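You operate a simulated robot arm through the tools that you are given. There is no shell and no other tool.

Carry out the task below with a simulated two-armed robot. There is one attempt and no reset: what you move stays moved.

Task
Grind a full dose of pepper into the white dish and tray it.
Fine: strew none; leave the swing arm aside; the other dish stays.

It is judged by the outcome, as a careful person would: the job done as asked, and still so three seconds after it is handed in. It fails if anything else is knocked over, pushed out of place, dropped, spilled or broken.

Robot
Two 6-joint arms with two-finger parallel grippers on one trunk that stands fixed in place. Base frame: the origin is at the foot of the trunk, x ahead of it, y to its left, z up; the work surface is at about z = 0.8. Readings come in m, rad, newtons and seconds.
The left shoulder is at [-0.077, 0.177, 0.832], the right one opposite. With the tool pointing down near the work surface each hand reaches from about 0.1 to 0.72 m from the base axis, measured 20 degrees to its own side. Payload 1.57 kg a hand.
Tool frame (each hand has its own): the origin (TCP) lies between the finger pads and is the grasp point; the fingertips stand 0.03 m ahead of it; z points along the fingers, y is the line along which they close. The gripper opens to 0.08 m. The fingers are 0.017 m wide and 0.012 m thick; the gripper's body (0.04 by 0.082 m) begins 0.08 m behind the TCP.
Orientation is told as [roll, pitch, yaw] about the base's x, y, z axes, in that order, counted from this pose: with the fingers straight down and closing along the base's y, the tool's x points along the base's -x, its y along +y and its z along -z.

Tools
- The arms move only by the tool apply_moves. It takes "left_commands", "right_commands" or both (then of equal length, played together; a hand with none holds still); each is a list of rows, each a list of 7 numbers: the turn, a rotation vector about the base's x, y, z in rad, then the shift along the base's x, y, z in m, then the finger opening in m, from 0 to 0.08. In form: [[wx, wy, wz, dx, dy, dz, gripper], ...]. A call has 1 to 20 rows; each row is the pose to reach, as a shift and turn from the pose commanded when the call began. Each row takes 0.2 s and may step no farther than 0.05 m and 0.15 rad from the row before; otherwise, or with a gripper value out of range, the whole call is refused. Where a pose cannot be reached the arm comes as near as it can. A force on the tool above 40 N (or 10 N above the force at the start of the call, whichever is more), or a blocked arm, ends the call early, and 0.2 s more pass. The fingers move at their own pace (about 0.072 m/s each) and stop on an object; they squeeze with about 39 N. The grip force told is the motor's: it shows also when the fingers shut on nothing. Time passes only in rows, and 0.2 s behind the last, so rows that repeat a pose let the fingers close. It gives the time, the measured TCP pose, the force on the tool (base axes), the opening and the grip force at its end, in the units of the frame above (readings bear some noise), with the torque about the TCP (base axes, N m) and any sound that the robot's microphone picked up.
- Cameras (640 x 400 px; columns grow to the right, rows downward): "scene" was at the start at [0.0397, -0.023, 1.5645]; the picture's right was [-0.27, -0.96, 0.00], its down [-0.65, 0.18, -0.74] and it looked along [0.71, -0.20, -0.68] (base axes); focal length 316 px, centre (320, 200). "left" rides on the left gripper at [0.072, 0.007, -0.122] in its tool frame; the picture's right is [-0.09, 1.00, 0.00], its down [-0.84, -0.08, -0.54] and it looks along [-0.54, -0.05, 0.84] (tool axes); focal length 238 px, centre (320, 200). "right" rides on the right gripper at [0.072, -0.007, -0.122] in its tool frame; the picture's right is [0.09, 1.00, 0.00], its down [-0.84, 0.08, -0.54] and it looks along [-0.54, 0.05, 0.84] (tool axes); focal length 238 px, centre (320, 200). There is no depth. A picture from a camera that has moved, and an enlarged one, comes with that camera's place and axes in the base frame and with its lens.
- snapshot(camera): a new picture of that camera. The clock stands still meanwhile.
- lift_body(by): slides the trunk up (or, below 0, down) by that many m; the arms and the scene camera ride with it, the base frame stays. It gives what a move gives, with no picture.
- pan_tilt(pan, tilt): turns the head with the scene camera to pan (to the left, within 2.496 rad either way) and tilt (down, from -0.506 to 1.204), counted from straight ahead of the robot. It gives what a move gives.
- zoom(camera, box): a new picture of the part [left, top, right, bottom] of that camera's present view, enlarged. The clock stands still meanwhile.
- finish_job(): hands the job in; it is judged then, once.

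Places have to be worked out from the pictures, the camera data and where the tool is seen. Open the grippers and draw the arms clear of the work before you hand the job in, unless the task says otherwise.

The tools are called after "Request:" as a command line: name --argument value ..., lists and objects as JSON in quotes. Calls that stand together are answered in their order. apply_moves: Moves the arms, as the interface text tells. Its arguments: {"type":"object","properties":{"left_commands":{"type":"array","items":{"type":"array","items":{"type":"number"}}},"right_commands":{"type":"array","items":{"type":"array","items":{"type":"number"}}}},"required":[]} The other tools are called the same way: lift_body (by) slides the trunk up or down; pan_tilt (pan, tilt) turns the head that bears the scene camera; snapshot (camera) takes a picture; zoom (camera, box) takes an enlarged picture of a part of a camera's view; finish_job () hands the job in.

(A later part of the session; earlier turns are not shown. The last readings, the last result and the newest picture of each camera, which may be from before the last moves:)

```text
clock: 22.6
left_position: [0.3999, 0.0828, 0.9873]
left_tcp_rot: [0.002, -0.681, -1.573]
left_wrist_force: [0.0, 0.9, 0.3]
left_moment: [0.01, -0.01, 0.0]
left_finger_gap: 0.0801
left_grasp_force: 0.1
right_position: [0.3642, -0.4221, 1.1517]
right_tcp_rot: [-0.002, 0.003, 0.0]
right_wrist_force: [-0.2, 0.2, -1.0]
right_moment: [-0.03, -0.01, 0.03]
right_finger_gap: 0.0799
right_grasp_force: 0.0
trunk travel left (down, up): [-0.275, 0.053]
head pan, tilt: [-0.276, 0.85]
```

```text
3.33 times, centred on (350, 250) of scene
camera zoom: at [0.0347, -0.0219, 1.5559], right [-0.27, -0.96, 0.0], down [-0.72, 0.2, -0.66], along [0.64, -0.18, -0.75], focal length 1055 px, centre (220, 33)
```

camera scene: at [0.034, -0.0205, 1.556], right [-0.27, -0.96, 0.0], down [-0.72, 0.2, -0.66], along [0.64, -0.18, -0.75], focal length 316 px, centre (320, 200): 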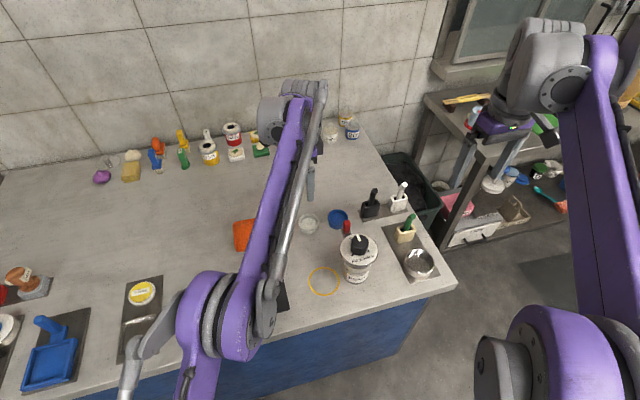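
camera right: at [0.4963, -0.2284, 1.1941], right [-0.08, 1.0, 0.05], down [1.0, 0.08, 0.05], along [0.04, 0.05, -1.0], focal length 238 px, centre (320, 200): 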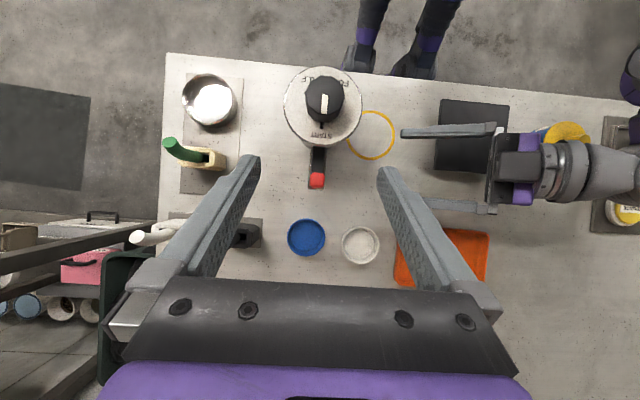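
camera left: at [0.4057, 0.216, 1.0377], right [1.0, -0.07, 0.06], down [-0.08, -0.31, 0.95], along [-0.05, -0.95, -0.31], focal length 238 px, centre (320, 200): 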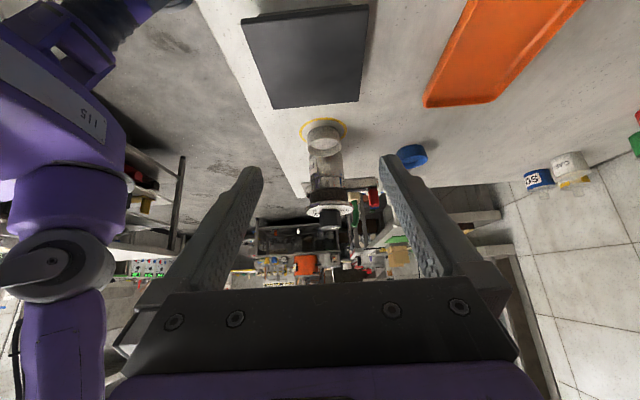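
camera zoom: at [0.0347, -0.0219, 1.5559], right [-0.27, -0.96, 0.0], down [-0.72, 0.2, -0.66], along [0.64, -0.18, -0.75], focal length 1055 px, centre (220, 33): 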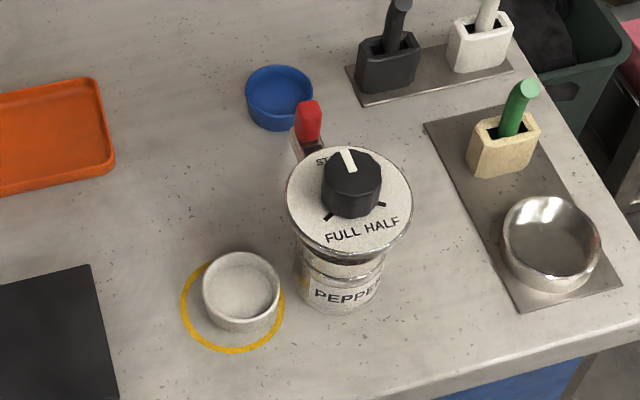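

Dish is in the ring, arm still aside. Now I bring the right hand over the red tab (≈(0.484, -0.2195)), fingers set to 0.036 to cage the tab loosely.

Request:
apply_moves --right_commands '[[0, 0, 0, 0.024, 0.04, -0.01, 0.06], [0, 0, 0, 0.048, 0.08, -0.02, 0.036], [0, 0, 0, 0.072, 0.12, -0.03, 0.036], [0, 0, 0, 0.096, 0.16, -0.05, 0.036], [0, 0, 0, 0.12, 0.2, -0.07, 0.036], [0, 0, 0, 0.12, 0.2025, -0.11, 0.036], [0, 0, 0, 0.12, 0.2025, -0.15, 0.036], [0, 0, 0, 0.12, 0.2025, -0.16, 0.036], [0, 0, 0, 0.12, 0.2025, -0.16, 0.036]]'

Request:
snapshot --camera "right"

Request:
zoom --camera "scene" --box '[260, 150, 440, 310]'

Request:
zoom --camera "left" --box '[260, 100, 420, 260]'

```text
refused: row 4 steps farther than a row can; nothing moved
```

```text
taken
camera right: at [0.2934, -0.4285, 1.2741], right [-0.09, 1.0, 0.0], down [0.84, 0.08, 0.54], along [0.54, 0.05, -0.84], focal length 238 px, centre (320, 200)
```

right: 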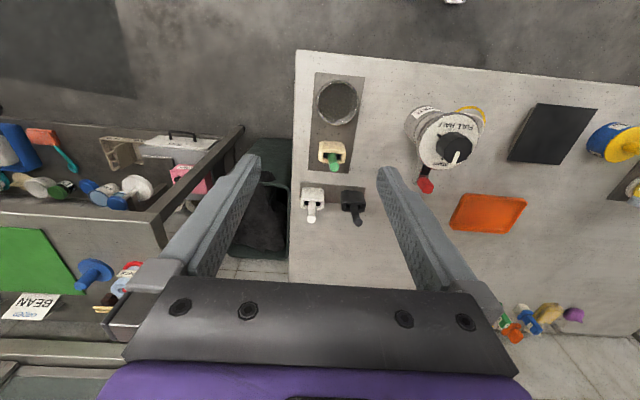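

```text
2.50 times, centred on (350, 230) of scene
camera zoom: at [0.0347, -0.0219, 1.5559], right [-0.27, -0.96, 0.0], down [-0.72, 0.2, -0.66], along [0.64, -0.18, -0.75], focal length 791 px, centre (245, 125)
```

zoom: 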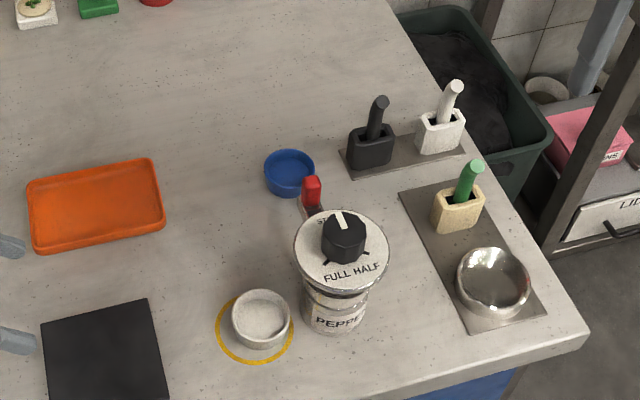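

```text
2.50 times, centred on (340, 180) of left
camera zoom: at [0.4057, 0.216, 1.0377], right [1.0, -0.07, 0.06], down [-0.08, -0.31, 0.95], along [-0.05, -0.95, -0.31], focal length 596 px, centre (270, 250)
```

zoom: 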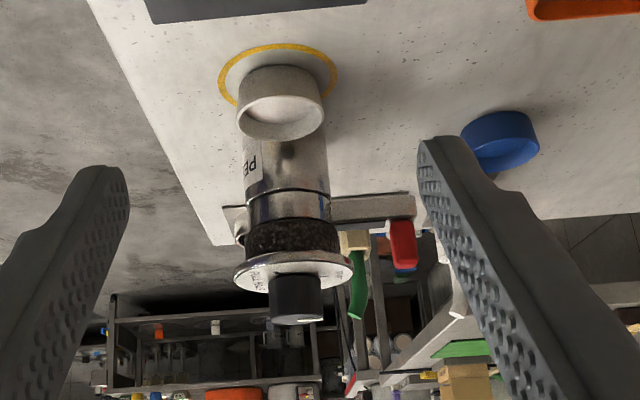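

Again too long a diagonal step; I resend with shorter steps.

Request:
apply_moves --right_commands '[[0, 0, 0, 0.02, 0.034, -0.01, 0.06], [0, 0, 0, 0.04, 0.068, -0.02, 0.036], [0, 0, 0, 0.06, 0.102, -0.03, 0.036], [0, 0, 0, 0.08, 0.136, -0.04, 0.036], [0, 0, 0, 0.1, 0.17, -0.06, 0.036], [0, 0, 0, 0.12, 0.2, -0.08, 0.036], [0, 0, 0, 0.12, 0.2025, -0.12, 0.036], [0, 0, 0, 0.12, 0.2025, -0.16, 0.036], [0, 0, 0, 0.12, 0.2025, -0.16, 0.036]]'

Request:
snapshot --camera "right"

Request:
zoom --camera "left" --box '[260, 100, 420, 260]'

```text
clock: 24.6
left_position: [0.3997, 0.0815, 0.9864]
left_tcp_rot: [0.001, -0.678, -1.572]
left_wrist_force: [0.1, 0.5, 0.6]
left_moment: [-0.01, -0.01, 0.01]
left_finger_gap: 0.0801
left_grasp_force: 0.1
right_position: [0.4841, -0.2191, 0.9905]
right_tcp_rot: [-0.002, 0.001, -0.001]
right_wrist_force: [-0.6, 0.2, -0.6]
right_moment: [0.0, 0.01, 0.01]
right_finger_gap: 0.0361
right_grasp_force: 0.1
trunk travel left (down, up): [-0.275, 0.053]
head pan, tilt: [-0.276, 0.85]
```

```text
taken
camera right: at [0.4135, -0.2246, 1.1138], right [-0.09, 1.0, 0.0], down [0.84, 0.08, 0.54], along [0.54, 0.05, -0.84], focal length 238 px, centre (320, 200)
```

right: 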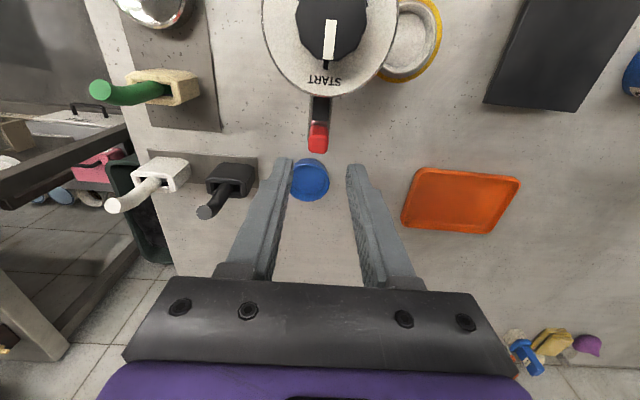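

```text
2.50 times, centred on (340, 180) of left
camera zoom: at [0.4057, 0.2159, 1.0379], right [1.0, -0.07, 0.06], down [-0.08, -0.31, 0.95], along [-0.05, -0.95, -0.31], focal length 596 px, centre (270, 250)
```

zoom: 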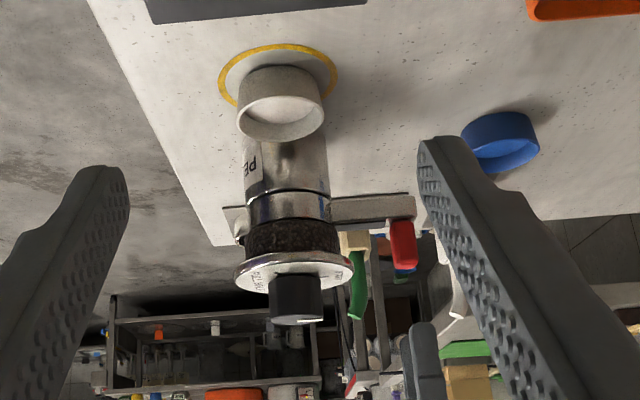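

The tab is at ≈(0.485, -0.219), z≈0.883–0.918. I lower the right hand so the fingers cage it (tips at ≈0.892), without closing.

Request:
apply_moves --right_commands '[[0, 0, 0, 0.001, 0, -0.02, 0.036], [0, 0, 0, 0.001, 0, -0.04, 0.036], [0, 0, 0, 0.001, 0, -0.055, 0.036], [0, 0, 0, 0.001, 0, -0.069, 0.036], [0, 0, 0, 0.001, 0, -0.069, 0.036]]'

Request:
snapshot --camera "right"

Request:
zoom --camera "left" --box '[280, 130, 400, 250]'

```text
clock: 25.8
left_position: [0.3999, 0.0824, 0.9865]
left_tcp_rot: [-0.001, -0.68, -1.572]
left_wrist_force: [-0.1, 0.3, -0.2]
left_moment: [-0.01, 0.02, -0.01]
left_finger_gap: 0.0799
left_grasp_force: 0.2
right_position: [0.4868, -0.2211, 0.9242]
right_tcp_rot: [-0.004, 0.002, 0.0]
right_wrist_force: [0.1, 0.0, 0.2]
right_moment: [0.01, -0.02, 0.0]
right_finger_gap: 0.0358
right_grasp_force: 0.0
trunk travel left (down, up): [-0.275, 0.053]
head pan, tilt: [-0.276, 0.85]
```

```text
taken
camera right: at [0.4148, -0.2267, 1.0462], right [-0.09, 1.0, 0.0], down [0.84, 0.08, 0.54], along [0.54, 0.05, -0.84], focal length 238 px, centre (320, 200)
```

right: 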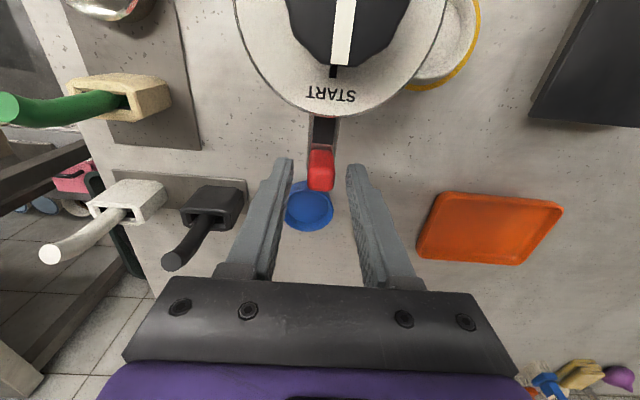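

```text
3.33 times, centred on (340, 190) of left
camera zoom: at [0.4059, 0.2159, 1.0378], right [1.0, -0.07, 0.06], down [-0.08, -0.31, 0.95], along [-0.05, -0.95, -0.31], focal length 794 px, centre (253, 233)
```

zoom: 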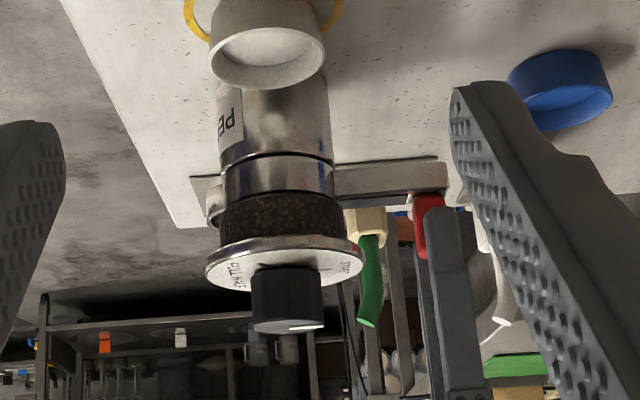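

The fingers straddle the tab but about 6 mm too far in +x. I shift inward and swing the arm the first ~45° along an arc about the mill axis (0.399, -0.220).

Request:
apply_moves --right_commands '[[0, 0, 0, -0.006, 0.001, 0, 0.036], [0, 0, 0.1309, -0.0067, 0.0116, 0, 0.036], [0, 0, 0.2618, -0.0088, 0.022, 0, 0.036], [0, 0, 0.3927, -0.0122, 0.032, 0, 0.036], [0, 0, 0.5236, -0.0169, 0.0415, 0, 0.036], [0, 0, 0.6545, -0.0227, 0.0503, 0, 0.036], [0, 0, 0.7854, -0.0297, 0.0583, 0, 0.036]]'

Request:
snapshot --camera "right"

Request:
zoom --camera "left" --box '[260, 110, 420, 260]'

Request:
zoom --camera "scene" --box '[260, 170, 440, 310]'

```text
clock: 27.4
left_position: [0.4001, 0.0828, 0.9867]
left_tcp_rot: [0.0, -0.681, -1.572]
left_wrist_force: [-0.5, 0.1, -0.5]
left_moment: [-0.03, -0.01, 0.01]
left_finger_gap: 0.08
left_grasp_force: 0.1
right_position: [0.4552, -0.1619, 0.9238]
right_tcp_rot: [-0.002, 0.003, 0.787]
right_wrist_force: [0.0, 0.0, 0.2]
right_moment: [-0.01, 0.0, 0.01]
right_finger_gap: 0.0363
right_grasp_force: 0.0
trunk travel left (down, up): [-0.275, 0.053]
head pan, tilt: [-0.276, 0.85]
```

```text
taken
camera right: at [0.4107, -0.2158, 1.0465], right [-0.77, 0.64, 0.0], down [0.54, 0.65, 0.54], along [0.34, 0.42, -0.84], focal length 238 px, centre (320, 200)
```

right: 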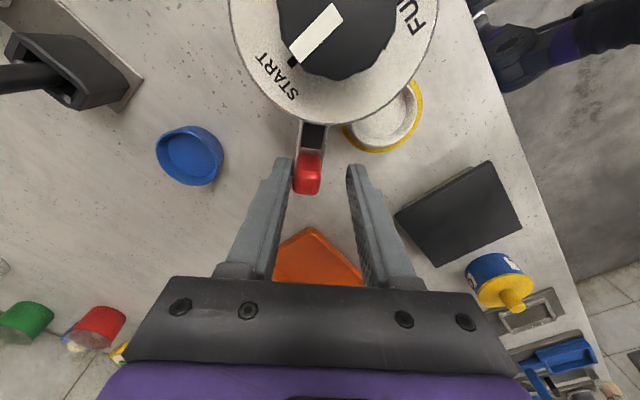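

```text
2.67 times, centred on (340, 185) of left
camera zoom: at [0.4058, 0.2159, 1.0378], right [1.0, -0.07, 0.06], down [-0.08, -0.31, 0.95], along [-0.05, -0.95, -0.31], focal length 636 px, centre (267, 240)
```

zoom: 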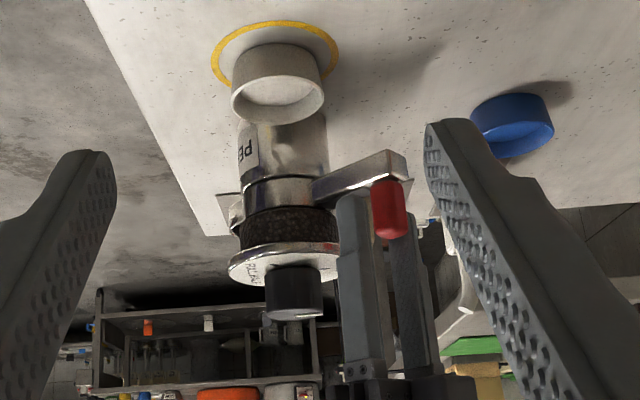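

```text
2.86 times, centred on (350, 240) of scene
camera zoom: at [0.0347, -0.0215, 1.5559], right [-0.27, -0.96, 0.0], down [-0.72, 0.2, -0.66], along [0.64, -0.18, -0.75], focal length 904 px, centre (234, 86)
```

zoom: 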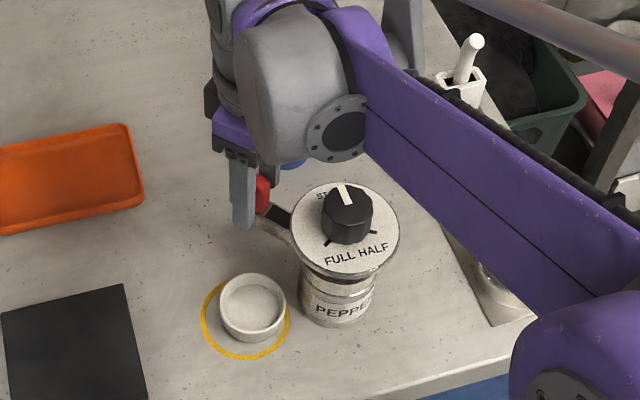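

The arm swings freely with no noticeable force and the mill body stays put. I continue the arc to ~93° of hand angle.

Request:
apply_moves --right_commands '[[0, 0, 0.1309, -0.008, 0.007, 0, 0.036], [0, 0, 0.2618, -0.0168, 0.0128, 0, 0.036], [0, 0, 0.3927, -0.0263, 0.0175, 0, 0.036], [0, 0, 0.5236, -0.0363, 0.0209, 0, 0.036], [0, 0, 0.6545, -0.0467, 0.023, 0, 0.036], [0, 0, 0.7854, -0.0573, 0.0237, 0, 0.036], [0, 0, 0.8378, -0.0615, 0.0236, 0, 0.036], [0, 0, 0.8378, -0.0615, 0.0236, 0, 0.036]]'

Request:
snapshot --camera "right"

Request:
zoom --camera "left" --box '[260, 110, 420, 260]'

Request:
zoom --camera "scene" --box '[260, 170, 440, 310]'

```text
clock: 29.2
left_position: [0.3989, 0.083, 0.9855]
left_tcp_rot: [0.001, -0.679, -1.572]
left_wrist_force: [0.1, 0.0, 0.4]
left_moment: [0.01, 0.0, 0.02]
left_finger_gap: 0.0803
left_grasp_force: 0.1
right_position: [0.3952, -0.1366, 0.9243]
right_tcp_rot: [-0.002, 0.003, 1.625]
right_wrist_force: [0.6, 0.0, 1.0]
right_moment: [-0.01, -0.01, 0.0]
right_finger_gap: 0.036
right_grasp_force: 0.1
trunk travel left (down, up): [-0.275, 0.053]
head pan, tilt: [-0.276, 0.85]
```

```text
taken
camera right: at [0.4055, -0.2079, 1.0463], right [-0.99, -0.15, 0.0], down [-0.12, 0.83, 0.54], along [-0.08, 0.53, -0.84], focal length 238 px, centre (320, 200)
```

right: 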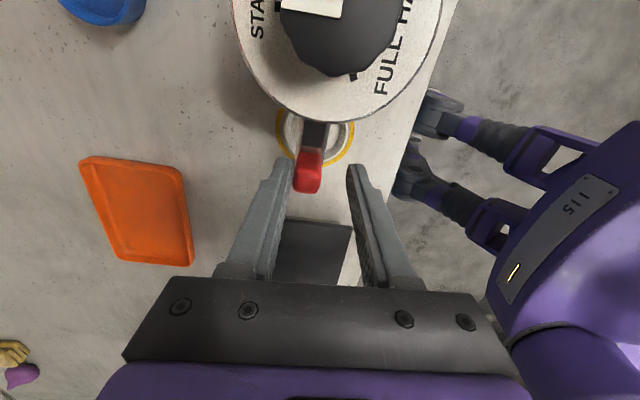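

```text
2.67 times, centred on (340, 185) of left
camera zoom: at [0.406, 0.2159, 1.0378], right [1.0, -0.07, 0.06], down [-0.08, -0.31, 0.95], along [-0.05, -0.95, -0.31], focal length 636 px, centre (267, 240)
```

zoom: 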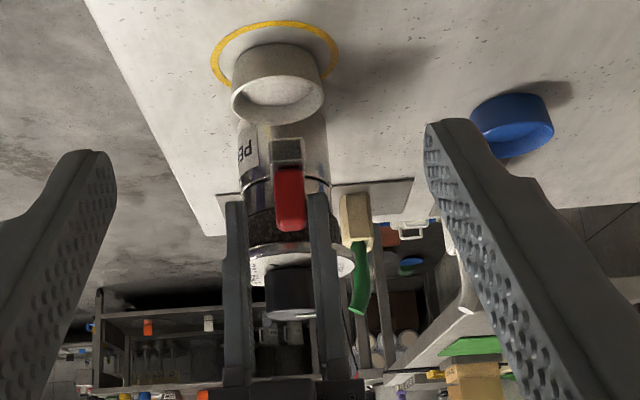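

```text
2.86 times, centred on (350, 240) of scene
camera zoom: at [0.035, -0.0216, 1.5559], right [-0.27, -0.96, 0.0], down [-0.72, 0.2, -0.66], along [0.64, -0.18, -0.75], focal length 904 px, centre (234, 86)
```

zoom: 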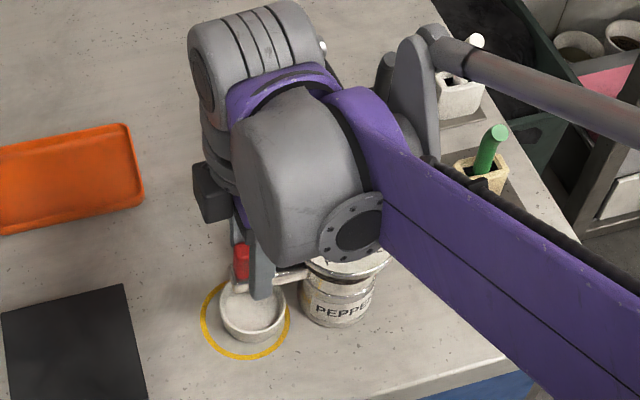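

The arm is at ≈87°, its end nearly over the dish centre. I nudge it the last 3° and check.

Request:
apply_moves --right_commands '[[0, 0, 0.026, -0.0022, -0.0001, 0, 0.036], [0, 0, 0.052, -0.0043, -0.0003, 0, 0.036], [0, 0, 0.052, -0.0043, -0.0003, 0, 0.036]]'

Request:
zoom --camera "left" --box '[280, 110, 380, 210]'

Request:
zoom --camera "right" --box '[260, 80, 380, 200]'

```text
clock: 30.0
left_position: [0.3996, 0.0841, 0.9858]
left_tcp_rot: [0.001, -0.681, -1.572]
left_wrist_force: [0.5, -0.4, 0.3]
left_moment: [-0.03, -0.01, 0.0]
left_finger_gap: 0.0799
left_grasp_force: 0.1
right_position: [0.3916, -0.1381, 0.9232]
right_tcp_rot: [-0.001, 0.004, 1.676]
right_wrist_force: [2.1, 0.9, 1.0]
right_moment: [0.0, -0.02, -0.01]
right_finger_gap: 0.0381
right_grasp_force: 1.2
trunk travel left (down, up): [-0.275, 0.053]
head pan, tilt: [-0.276, 0.85]
```

```text
4.00 times, centred on (330, 160) of left
camera zoom: at [0.4061, 0.2159, 1.0377], right [1.0, -0.07, 0.06], down [-0.08, -0.31, 0.95], along [-0.05, -0.95, -0.31], focal length 953 px, centre (280, 360)
```

zoom: 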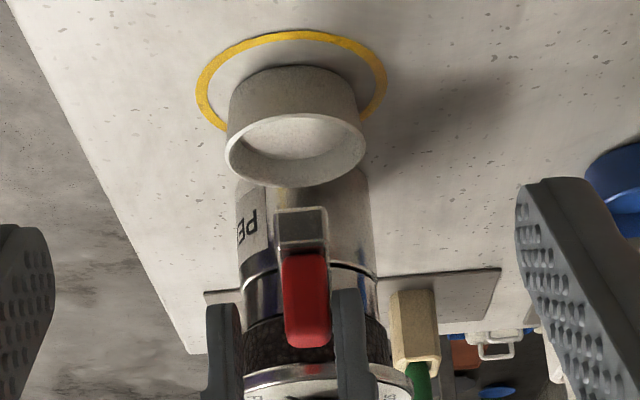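

```text
3.33 times, centred on (320, 140) of right
camera zoom: at [0.4053, -0.208, 1.0458], right [-0.98, -0.2, 0.0], down [-0.17, 0.83, 0.54], along [-0.1, 0.53, -0.84], focal length 794 px, centre (320, 400)
```

zoom: 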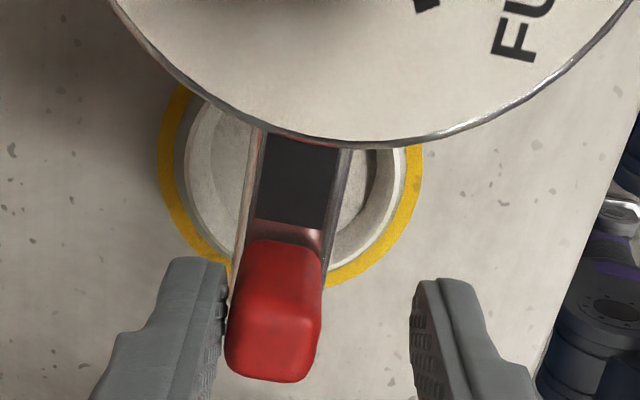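

The arm has met a soft stop over the ring (gap nudged to 0.038, 2 N), with the dish right beneath it. I back off, raise the right hand, turn it to yaw ≈ -0.52 and centre it above the knob.

Request:
apply_moves --right_commands '[[0, 0, -0.05, 0.004, 0, 0, 0.036], [0, 0, -0.05, 0.004, 0, 0.04, 0.04], [0, 0, -0.05, 0.004, 0, 0.085, 0.06], [0, 0, -0.19, 0.005, -0.01, 0.095, 0.08], [0, 0, -0.33, 0.005, -0.02, 0.095, 0.08], [0, 0, -0.47, 0.006, -0.03, 0.095, 0.08], [0, 0, -0.61, 0.006, -0.04, 0.095, 0.08], [0, 0, -0.75, 0.007, -0.05, 0.095, 0.08], [0, 0, -0.89, 0.007, -0.06, 0.095, 0.08], [0, 0, -1.03, 0.0078, -0.07, 0.095, 0.08], [0, 0, -1.17, 0.0078, -0.08, 0.095, 0.08], [0, 0, -1.31, 0.0078, -0.082, 0.095, 0.08], [0, 0, -1.45, 0.0078, -0.082, 0.095, 0.08], [0, 0, -1.59, 0.0078, -0.082, 0.095, 0.08], [0, 0, -1.73, 0.0078, -0.082, 0.095, 0.08], [0, 0, -1.87, 0.0078, -0.082, 0.095, 0.08], [0, 0, -2.01, 0.0078, -0.082, 0.095, 0.08], [0, 0, -2.15, 0.0078, -0.082, 0.095, 0.08], [0, 0, -2.2, 0.0078, -0.082, 0.095, 0.08], [0, 0, -2.2, 0.0078, -0.082, 0.095, 0.08]]'

Request:
snapshot --camera "right"

Request:
zoom --camera "left" --box '[260, 110, 400, 260]'

Request:
zoom --camera "scene" --box '[260, 170, 440, 310]'

```text
clock: 34.2
left_position: [0.3999, 0.0821, 0.9868]
left_tcp_rot: [-0.001, -0.681, -1.573]
left_wrist_force: [-1.0, 0.4, 0.0]
left_moment: [0.0, -0.01, 0.01]
left_finger_gap: 0.0802
left_grasp_force: 0.0
right_position: [0.3992, -0.2188, 1.0192]
right_tcp_rot: [-0.001, 0.005, -0.526]
right_wrist_force: [0.2, -0.4, 0.5]
right_moment: [0.0, 0.01, 0.02]
right_finger_gap: 0.0798
right_grasp_force: 0.1
trunk travel left (down, up): [-0.275, 0.053]
head pan, tilt: [-0.276, 0.85]
```

```text
taken
camera right: at [0.3342, -0.1887, 1.1411], right [0.42, 0.91, 0.0], down [0.76, -0.35, 0.54], along [0.49, -0.23, -0.84], focal length 238 px, centre (320, 200)
```

right: 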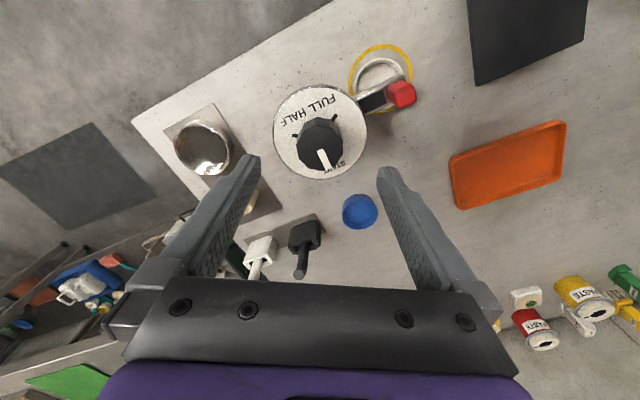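

```text
2.67 times, centred on (330, 185) of left
camera zoom: at [0.406, 0.2159, 1.0378], right [1.0, -0.07, 0.06], down [-0.08, -0.31, 0.95], along [-0.05, -0.95, -0.31], focal length 636 px, centre (293, 240)
```

zoom: 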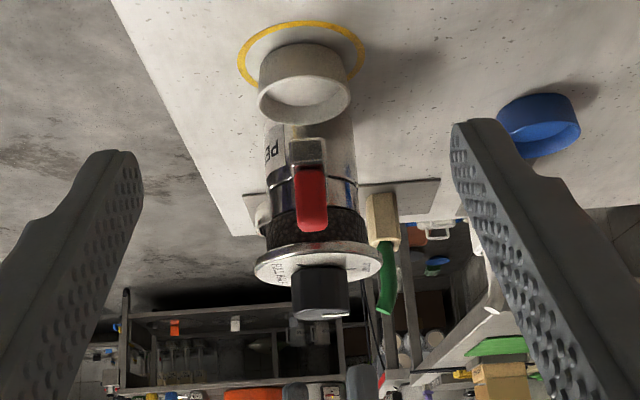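

```text
2.86 times, centred on (350, 240) of scene
camera zoom: at [0.035, -0.0216, 1.5559], right [-0.27, -0.96, 0.0], down [-0.72, 0.2, -0.66], along [0.64, -0.18, -0.75], focal length 904 px, centre (234, 86)
```

zoom: 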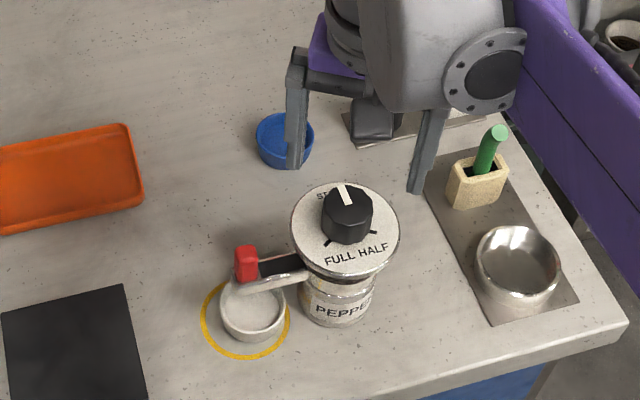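

The chute stays over the dish. Before turning, I check the centring of the dish and chute in the ring more closely.

Request:
zoom --camera "right" --box '[330, 30, 430, 120]'

Request:
zoom --camera "scene" --box '[315, 245, 375, 305]'

Request:
zoom --camera "left" --box '[300, 110, 360, 170]'

```text
4.44 times, centred on (380, 75) of right
camera zoom: at [0.3342, -0.1887, 1.1411], right [0.42, 0.91, 0.0], down [0.76, -0.35, 0.54], along [0.49, -0.23, -0.84], focal length 1059 px, centre (53, 756)
```

zoom: 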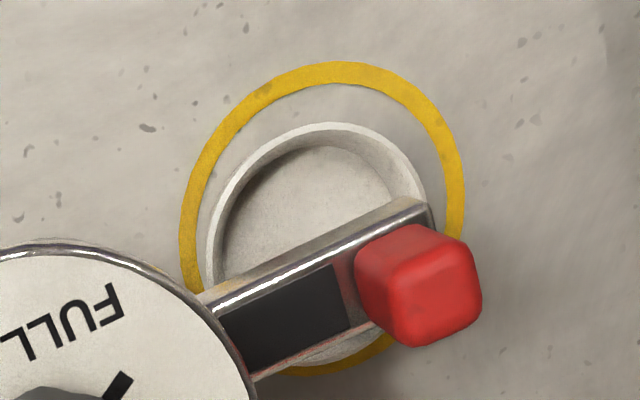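

```text
6.67 times, centred on (345, 275) of scene
camera zoom: at [0.035, -0.0216, 1.5559], right [-0.27, -0.96, 0.0], down [-0.72, 0.2, -0.66], along [0.64, -0.18, -0.75], focal length 2110 px, centre (153, -300)
```

zoom: 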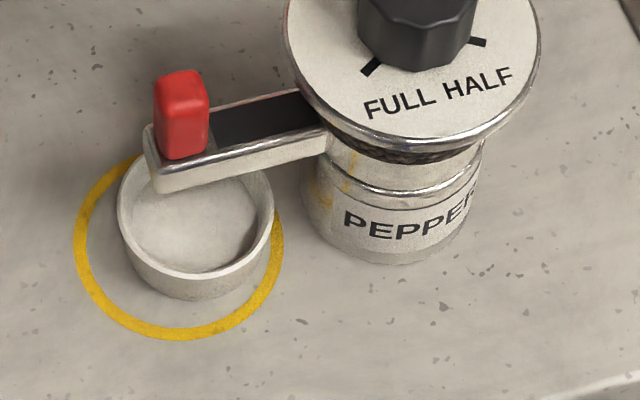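

```text
6.67 times, centred on (330, 140) of left
camera zoom: at [0.406, 0.2159, 1.0378], right [1.0, -0.07, 0.06], down [-0.08, -0.31, 0.95], along [-0.05, -0.95, -0.31], focal length 1589 px, centre (253, 600)
```

zoom: 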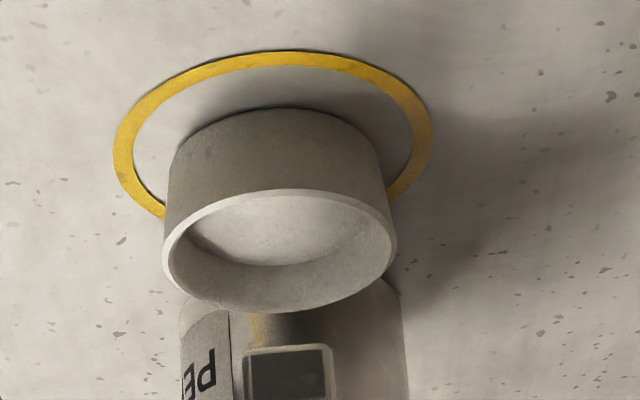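

The dish is ~7 mm off toward the mill (centre ≈(0.399, -0.1405) vs ring/chute ≈ -0.134). To be safe against strewing I recentre it with the left hand, approaching low from +y with tilted fingers that straddle the chute; first a pre-grasp pose.

Request:
apply_moves --left_commands '[[-0.06, 0, 0, 0, -0.035, -0.02, 0.08], [-0.12, 0, 0, 0, -0.075, -0.04, 0.08], [-0.12, 0, 0, 0, -0.115, -0.06, 0.08], [-0.12, 0, 0, 0, -0.145, -0.08, 0.08], [-0.12, 0, 0, 0, -0.153, -0.087, 0.08], [-0.12, 0, 0, 0, -0.153, -0.087, 0.08]]'

Request:
snapshot --camera "left"

Request:
zoom --camera "scene" --box '[260, 190, 440, 310]'

```text
clock: 35.6
left_position: [0.3987, -0.072, 0.8991]
left_tcp_rot: [0.001, -0.799, -1.572]
left_wrist_force: [-0.2, -0.6, -0.2]
left_moment: [-0.01, 0.0, -0.02]
left_finger_gap: 0.08
left_grasp_force: 0.0
right_position: [0.3995, -0.2184, 1.0182]
right_tcp_rot: [-0.002, 0.002, -0.525]
right_wrist_force: [0.1, -0.3, -0.6]
right_moment: [0.02, 0.0, -0.01]
right_finger_gap: 0.0799
right_grasp_force: 0.0
trunk travel left (down, up): [-0.275, 0.053]
head pan, tilt: [-0.276, 0.85]
```

```text
taken
camera left: at [0.4045, 0.066, 0.9349], right [1.0, -0.06, 0.07], down [-0.08, -0.19, 0.98], along [-0.05, -0.98, -0.2], focal length 238 px, centre (320, 200)
```

left: 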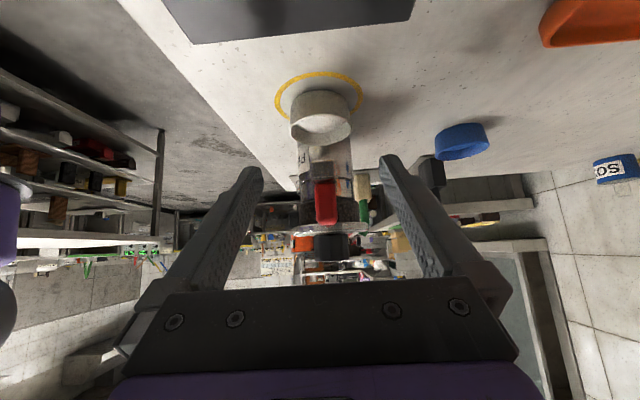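

```text
3.33 times, centred on (350, 250) of scene
camera zoom: at [0.0351, -0.0217, 1.5559], right [-0.27, -0.96, 0.0], down [-0.72, 0.2, -0.66], along [0.63, -0.18, -0.75], focal length 1055 px, centre (220, 33)
```

zoom: 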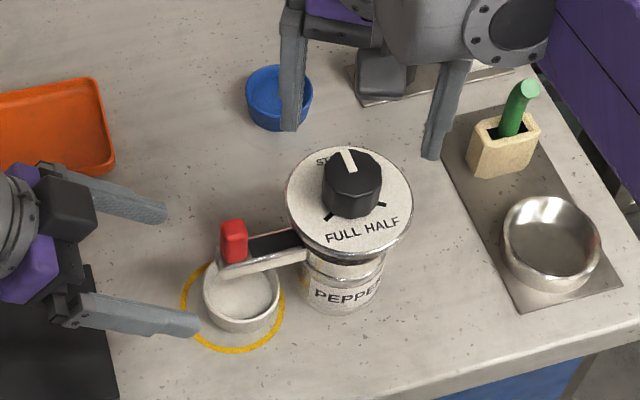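

I zoom in from here to see the chute end and its underside over the dish.

Request:
zoom --camera "left" --box '[270, 60, 370, 240]'

Request:
zoom --camera "left" --box '[290, 130, 360, 200]'

```text
2.22 times, centred on (320, 150) of left
camera zoom: at [0.4045, 0.066, 0.9349], right [1.0, -0.06, 0.07], down [-0.08, -0.19, 0.98], along [-0.05, -0.98, -0.2], focal length 530 px, centre (320, 311)
```

zoom: 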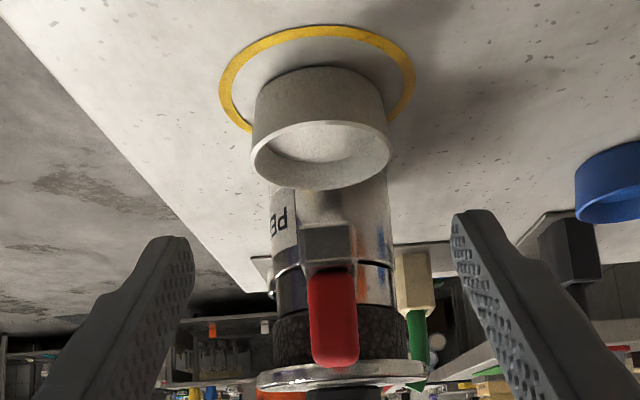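

```text
5.71 times, centred on (325, 165) of left
camera zoom: at [0.4045, 0.066, 0.9349], right [1.0, -0.06, 0.07], down [-0.08, -0.19, 0.98], along [-0.05, -0.98, -0.2], focal length 1362 px, centre (291, 400)
```

zoom: 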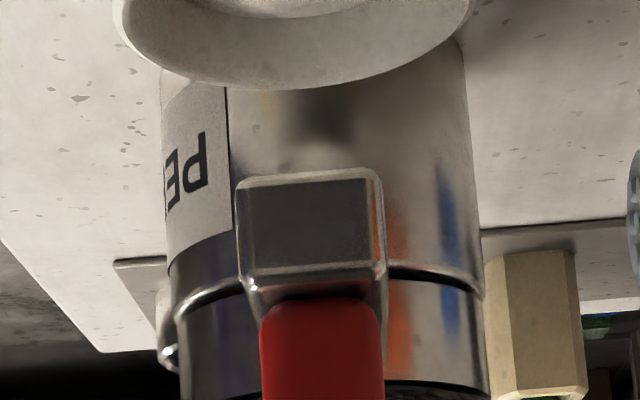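

The chute's end face is closed, so the outlet must be underneath, at the ring's centre. I slide the open left fingers in around the dish.

Request:
apply_moves --left_commands '[[0, 0, 0, 0, -0.018, -0.017, 0.08], [0, 0, 0, 0, -0.036, -0.035, 0.08], [0, 0, 0, 0, -0.053, -0.051, 0.08], [0, 0, 0, 0, -0.0685, -0.066, 0.08], [0, 0, 0, 0, -0.0685, -0.066, 0.08]]'

Request:
snapshot --camera "left"

Request:
zoom --camera "scene" --box '[290, 220, 400, 310]'

```text
clock: 36.8
left_position: [0.3981, -0.1397, 0.8335]
left_tcp_rot: [0.003, -0.8, -1.574]
left_wrist_force: [0.4, -0.8, 0.1]
left_moment: [0.0, -0.01, -0.02]
left_finger_gap: 0.0799
left_grasp_force: 0.1
right_position: [0.3988, -0.2192, 1.0188]
right_tcp_rot: [-0.002, 0.003, -0.526]
right_wrist_force: [-0.3, 0.3, 0.3]
right_moment: [-0.01, -0.02, -0.01]
right_finger_gap: 0.0802
right_grasp_force: 0.0
trunk travel left (down, up): [-0.275, 0.053]
head pan, tilt: [-0.276, 0.85]
```

```text
taken
camera left: at [0.4041, -0.0011, 0.8687], right [1.0, -0.06, 0.07], down [-0.08, -0.19, 0.98], along [-0.05, -0.98, -0.2], focal length 238 px, centre (320, 200)
```

left: 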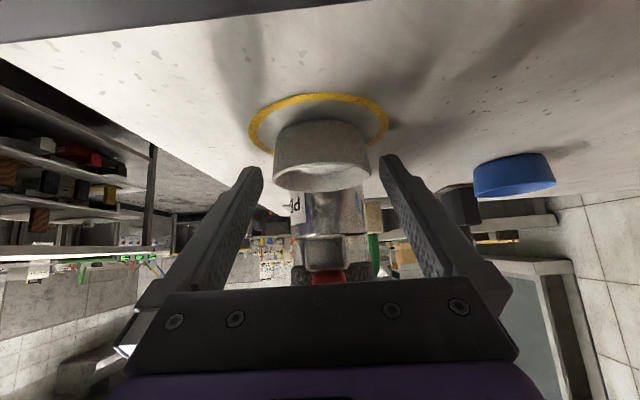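

```text
4.44 times, centred on (345, 265) of scene
camera zoom: at [0.0347, -0.0214, 1.5559], right [-0.27, -0.96, 0.0], down [-0.72, 0.2, -0.66], along [0.64, -0.18, -0.75], focal length 1407 px, centre (209, -89)
```

zoom: 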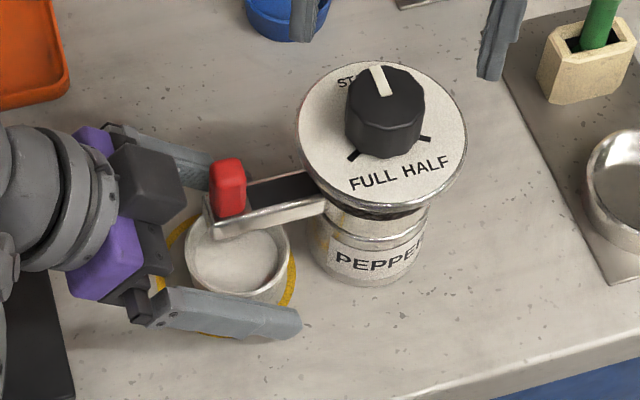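

The fingers straddle the dish and clear the chute. I close gently, shift the dish +7 mm in y with a 1.5 mm lift, set it down and reopen.

Request:
apply_moves --left_commands '[[0, 0, 0, 0, 0, 0, 0.07], [0, 0, 0, 0, 0, 0, 0.06], [0, 0, 0, 0, 0, 0, 0.05], [0, 0, 0, 0, 0, 0, 0.05], [0, 0, 0, 0, 0, 0.0015, 0.05], [0, 0, 0, 0, 0.0035, 0.0015, 0.05], [0, 0, 0, 0, 0.007, 0.0015, 0.05], [0, 0, 0, 0, 0.007, 0.0015, 0.05], [0, 0, 0, 0, 0.007, 0.0, 0.05], [0, 0, 0, 0, 0.007, 0.0, 0.05]]'

Request:
snapshot --camera "left"

Request:
zoom --camera "scene" --box '[290, 220, 400, 310]'

```text
clock: 39.0
left_position: [0.3991, -0.1327, 0.833]
left_tcp_rot: [0.0, -0.802, -1.573]
left_wrist_force: [-0.2, -0.1, 5.2]
left_moment: [-0.01, 0.02, 0.04]
left_finger_gap: 0.0575
left_grasp_force: 38.8
right_position: [0.3968, -0.2194, 1.0191]
right_tcp_rot: [-0.003, 0.003, -0.526]
right_wrist_force: [-0.3, 0.3, -0.5]
right_moment: [-0.03, -0.01, 0.0]
right_finger_gap: 0.0803
right_grasp_force: 0.1
trunk travel left (down, up): [-0.275, 0.053]
head pan, tilt: [-0.276, 0.85]
```

```text
taken
camera left: at [0.4047, 0.006, 0.8687], right [1.0, -0.06, 0.07], down [-0.08, -0.19, 0.98], along [-0.05, -0.98, -0.2], focal length 238 px, centre (320, 200)
```

left: 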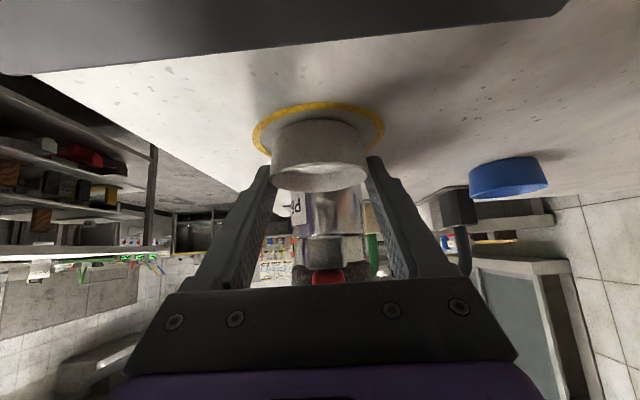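

```text
4.44 times, centred on (345, 265) of scene
camera zoom: at [0.0346, -0.0215, 1.556], right [-0.27, -0.96, 0.0], down [-0.72, 0.2, -0.66], along [0.64, -0.18, -0.75], focal length 1407 px, centre (209, -89)
```

zoom: 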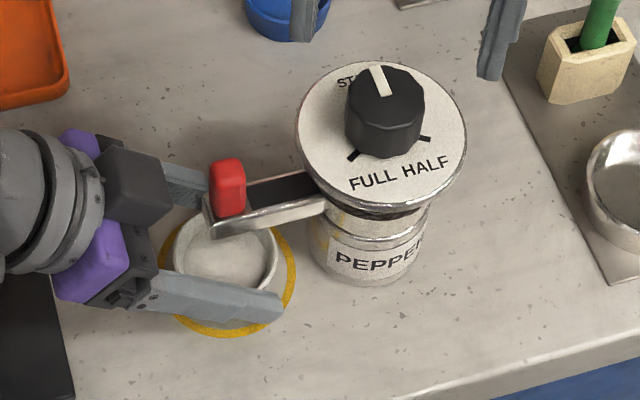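

The dish is now centred in the ring. I open and withdraw the left hand back along its approach to the observer position.

Request:
apply_moves --left_commands '[[0, 0, 0, 0, 0, 0.0, 0.06], [0, 0, 0, 0, 0, 0.0, 0.07], [0, 0, 0, 0, 0, 0.0, 0.08], [0, 0, 0, 0, 0, 0.0, 0.08], [0, 0, 0, 0, 0.018, 0.017, 0.08], [0, 0, 0, 0, 0.036, 0.035, 0.08], [0, 0, 0, 0, 0.065, 0.062, 0.08], [0, 0, 0, 0, 0.095, 0.09, 0.08], [0, 0, 0, 0, 0.13, 0.11, 0.08], [0, 0, 0, 0, 0.165, 0.125, 0.08], [0, 0, 0, 0, 0.18, 0.13, 0.08], [0, 0, 0, 0, 0.18, 0.13, 0.08]]'

Request:
zoom --camera "scene" --box '[290, 220, 400, 310]'

Request:
zoom --camera "left" --box '[270, 110, 390, 250]'

Request:
zoom --camera "right" --box '[250, 30, 430, 190]'

```text
clock: 41.6
left_position: [0.3987, 0.0479, 0.9631]
left_tcp_rot: [0.001, -0.8, -1.574]
left_wrist_force: [-0.1, 0.3, -0.4]
left_moment: [-0.02, -0.03, 0.02]
left_finger_gap: 0.0799
left_grasp_force: 0.0
right_position: [0.399, -0.2204, 1.0177]
right_tcp_rot: [-0.001, 0.005, -0.525]
right_wrist_force: [-0.3, 0.2, -0.6]
right_moment: [-0.02, -0.01, 0.03]
right_finger_gap: 0.08
right_grasp_force: 0.0
trunk travel left (down, up): [-0.275, 0.053]
head pan, tilt: [-0.276, 0.85]
```

```text
4.44 times, centred on (345, 265) of scene
camera zoom: at [0.0349, -0.0216, 1.5559], right [-0.27, -0.96, 0.0], down [-0.72, 0.2, -0.66], along [0.64, -0.18, -0.75], focal length 1407 px, centre (209, -89)
```

zoom: 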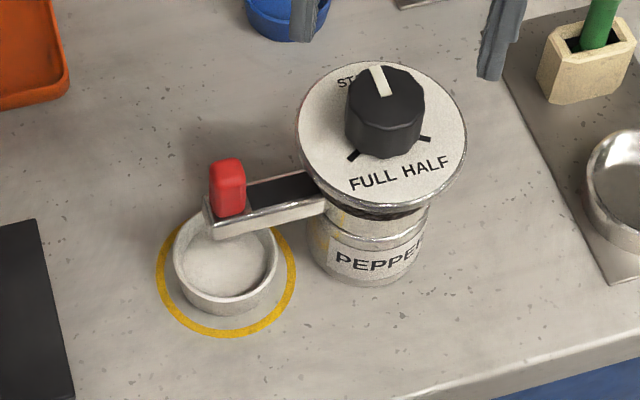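

```text
2.86 times, centred on (330, 180) of left
camera zoom: at [0.4039, 0.1869, 0.999], right [1.0, -0.07, 0.07], down [-0.08, -0.19, 0.98], along [-0.05, -0.98, -0.2], focal length 681 px, centre (291, 257)
```

zoom: 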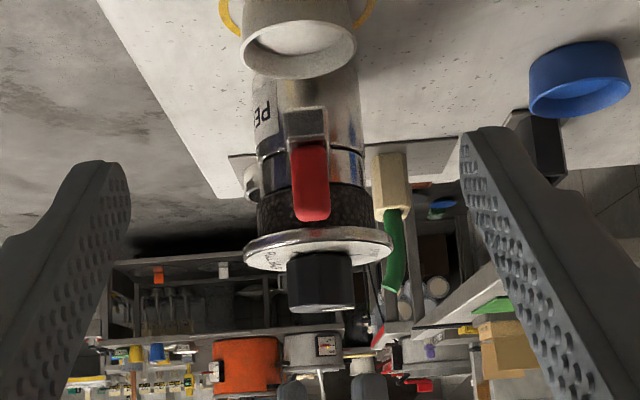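

```text
2.50 times, centred on (340, 110) of right
camera zoom: at [0.3341, -0.1888, 1.1411], right [0.42, 0.91, 0.0], down [0.76, -0.35, 0.54], along [0.49, -0.23, -0.84], focal length 596 px, centre (270, 425)
```

zoom: 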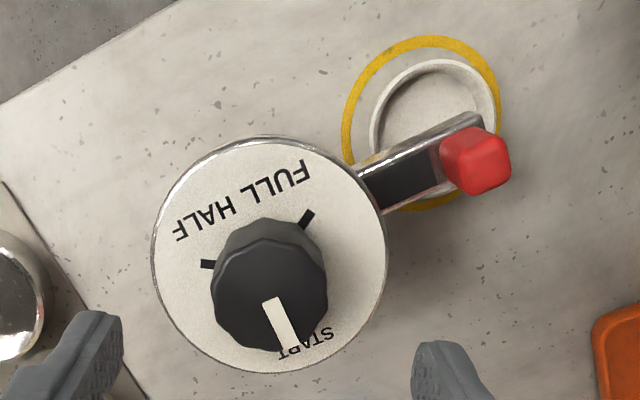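

The dish is centred, the chute is over it. The dial ticks sit at about +110° (FULL, counter-clockwise) and -110° (HALF) from START. I lower the open right hand around the knob.

Request:
apply_moves --right_commands '[[0, 0, 0, -0.0005, 0.0005, -0.02, 0.08], [0, 0, 0, -0.0005, 0.0005, -0.04, 0.08], [0, 0, 0, -0.0005, 0.0005, -0.055, 0.08], [0, 0, 0, -0.0005, 0.0005, -0.066, 0.08], [0, 0, 0, -0.0005, 0.0005, -0.066, 0.08]]'

Request:
snapshot --camera "right"

Request:
zoom --camera "left" --box '[270, 150, 390, 270]'

Request:
zoom --camera "scene" --box '[290, 200, 420, 310]'

```text
clock: 42.8
left_position: [0.3978, 0.0478, 0.9639]
left_tcp_rot: [-0.001, -0.8, -1.574]
left_wrist_force: [-0.5, -0.7, -0.6]
left_moment: [0.03, 0.01, 0.0]
left_finger_gap: 0.0801
left_grasp_force: 0.0
right_position: [0.3989, -0.2198, 0.9531]
right_tcp_rot: [-0.002, 0.003, -0.526]
right_wrist_force: [0.3, -1.2, -0.4]
right_moment: [-0.02, 0.01, 0.02]
right_finger_gap: 0.0802
right_grasp_force: 0.1
trunk travel left (down, up): [-0.275, 0.053]
head pan, tilt: [-0.276, 0.85]
```

```text
taken
camera right: at [0.3338, -0.1892, 1.0754], right [0.42, 0.91, 0.0], down [0.76, -0.35, 0.54], along [0.49, -0.23, -0.84], focal length 238 px, centre (320, 200)
```

right: 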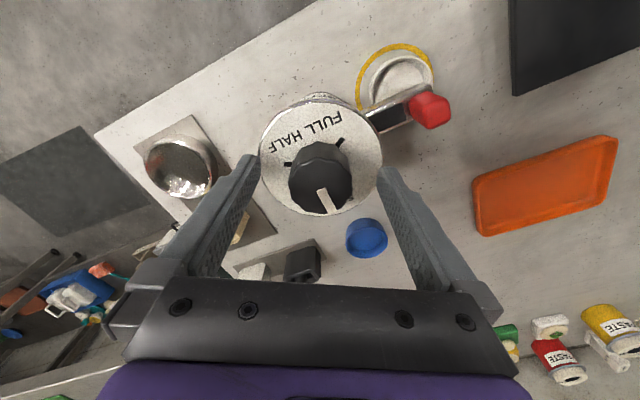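

```text
3.33 times, centred on (330, 210) of left
camera zoom: at [0.404, 0.1865, 0.9989], right [1.0, -0.07, 0.07], down [-0.08, -0.19, 0.98], along [-0.05, -0.98, -0.2], focal length 794 px, centre (287, 167)
```

zoom: 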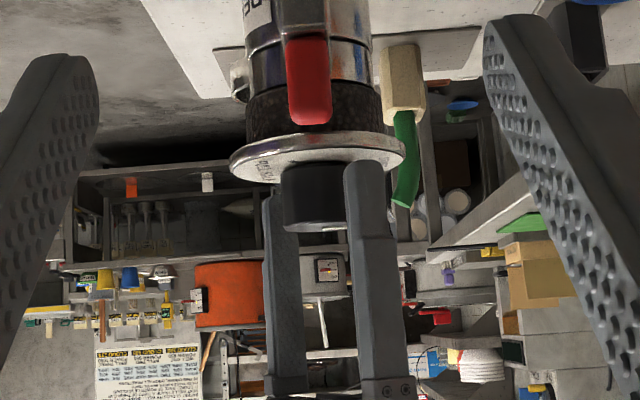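

```text
3.64 times, centred on (355, 255) of scene
camera zoom: at [0.0349, -0.0216, 1.5559], right [-0.27, -0.96, 0.0], down [-0.72, 0.2, -0.66], along [0.64, -0.18, -0.75], focal length 1151 px, centre (193, 0)
```

zoom: 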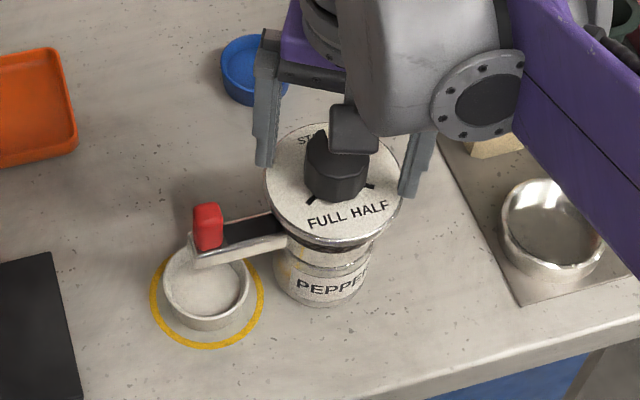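

The fingers flank the knob with no contact force. I close on the knob and read the forces before turning.

Request:
apply_moves --right_commands '[[0, 0, 0, 0, 0, 0, 0.06], [0, 0, 0, 0, 0, 0, 0.045], [0, 0, 0, 0, 0, 0, 0.035], [0, 0, 0, 0, 0, 0, 0.03], [0, 0, 0, 0, 0, 0, 0.03]]'

Request:
zoom --camera "right" --box '[230, 70, 430, 230]'

```text
clock: 44.0
left_position: [0.398, 0.0489, 0.9636]
left_tcp_rot: [0.001, -0.8, -1.572]
left_wrist_force: [0.0, 1.2, 0.6]
left_moment: [-0.02, -0.03, -0.03]
left_finger_gap: 0.0801
left_grasp_force: 0.1
right_position: [0.4001, -0.2201, 0.9533]
right_tcp_rot: [-0.002, 0.002, -0.525]
right_wrist_force: [1.0, 3.5, -1.9]
right_moment: [0.27, -0.2, 0.0]
right_finger_gap: 0.0391
right_grasp_force: 45.1
trunk travel left (down, up): [-0.275, 0.053]
head pan, tilt: [-0.276, 0.85]
```

```text
2.50 times, centred on (330, 150) of right
camera zoom: at [0.334, -0.1888, 1.0755], right [0.42, 0.91, 0.0], down [0.76, -0.35, 0.54], along [0.49, -0.23, -0.84], focal length 596 px, centre (295, 325)
```

zoom: 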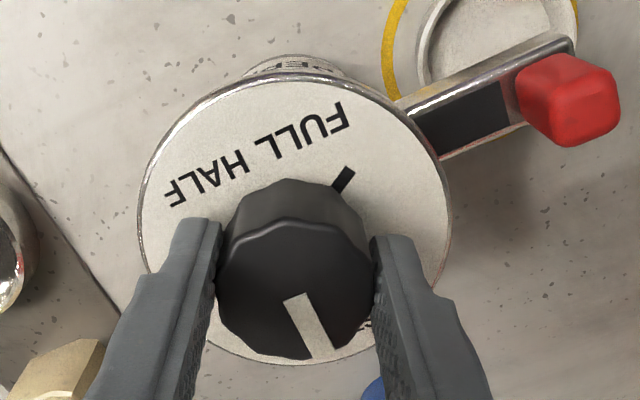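

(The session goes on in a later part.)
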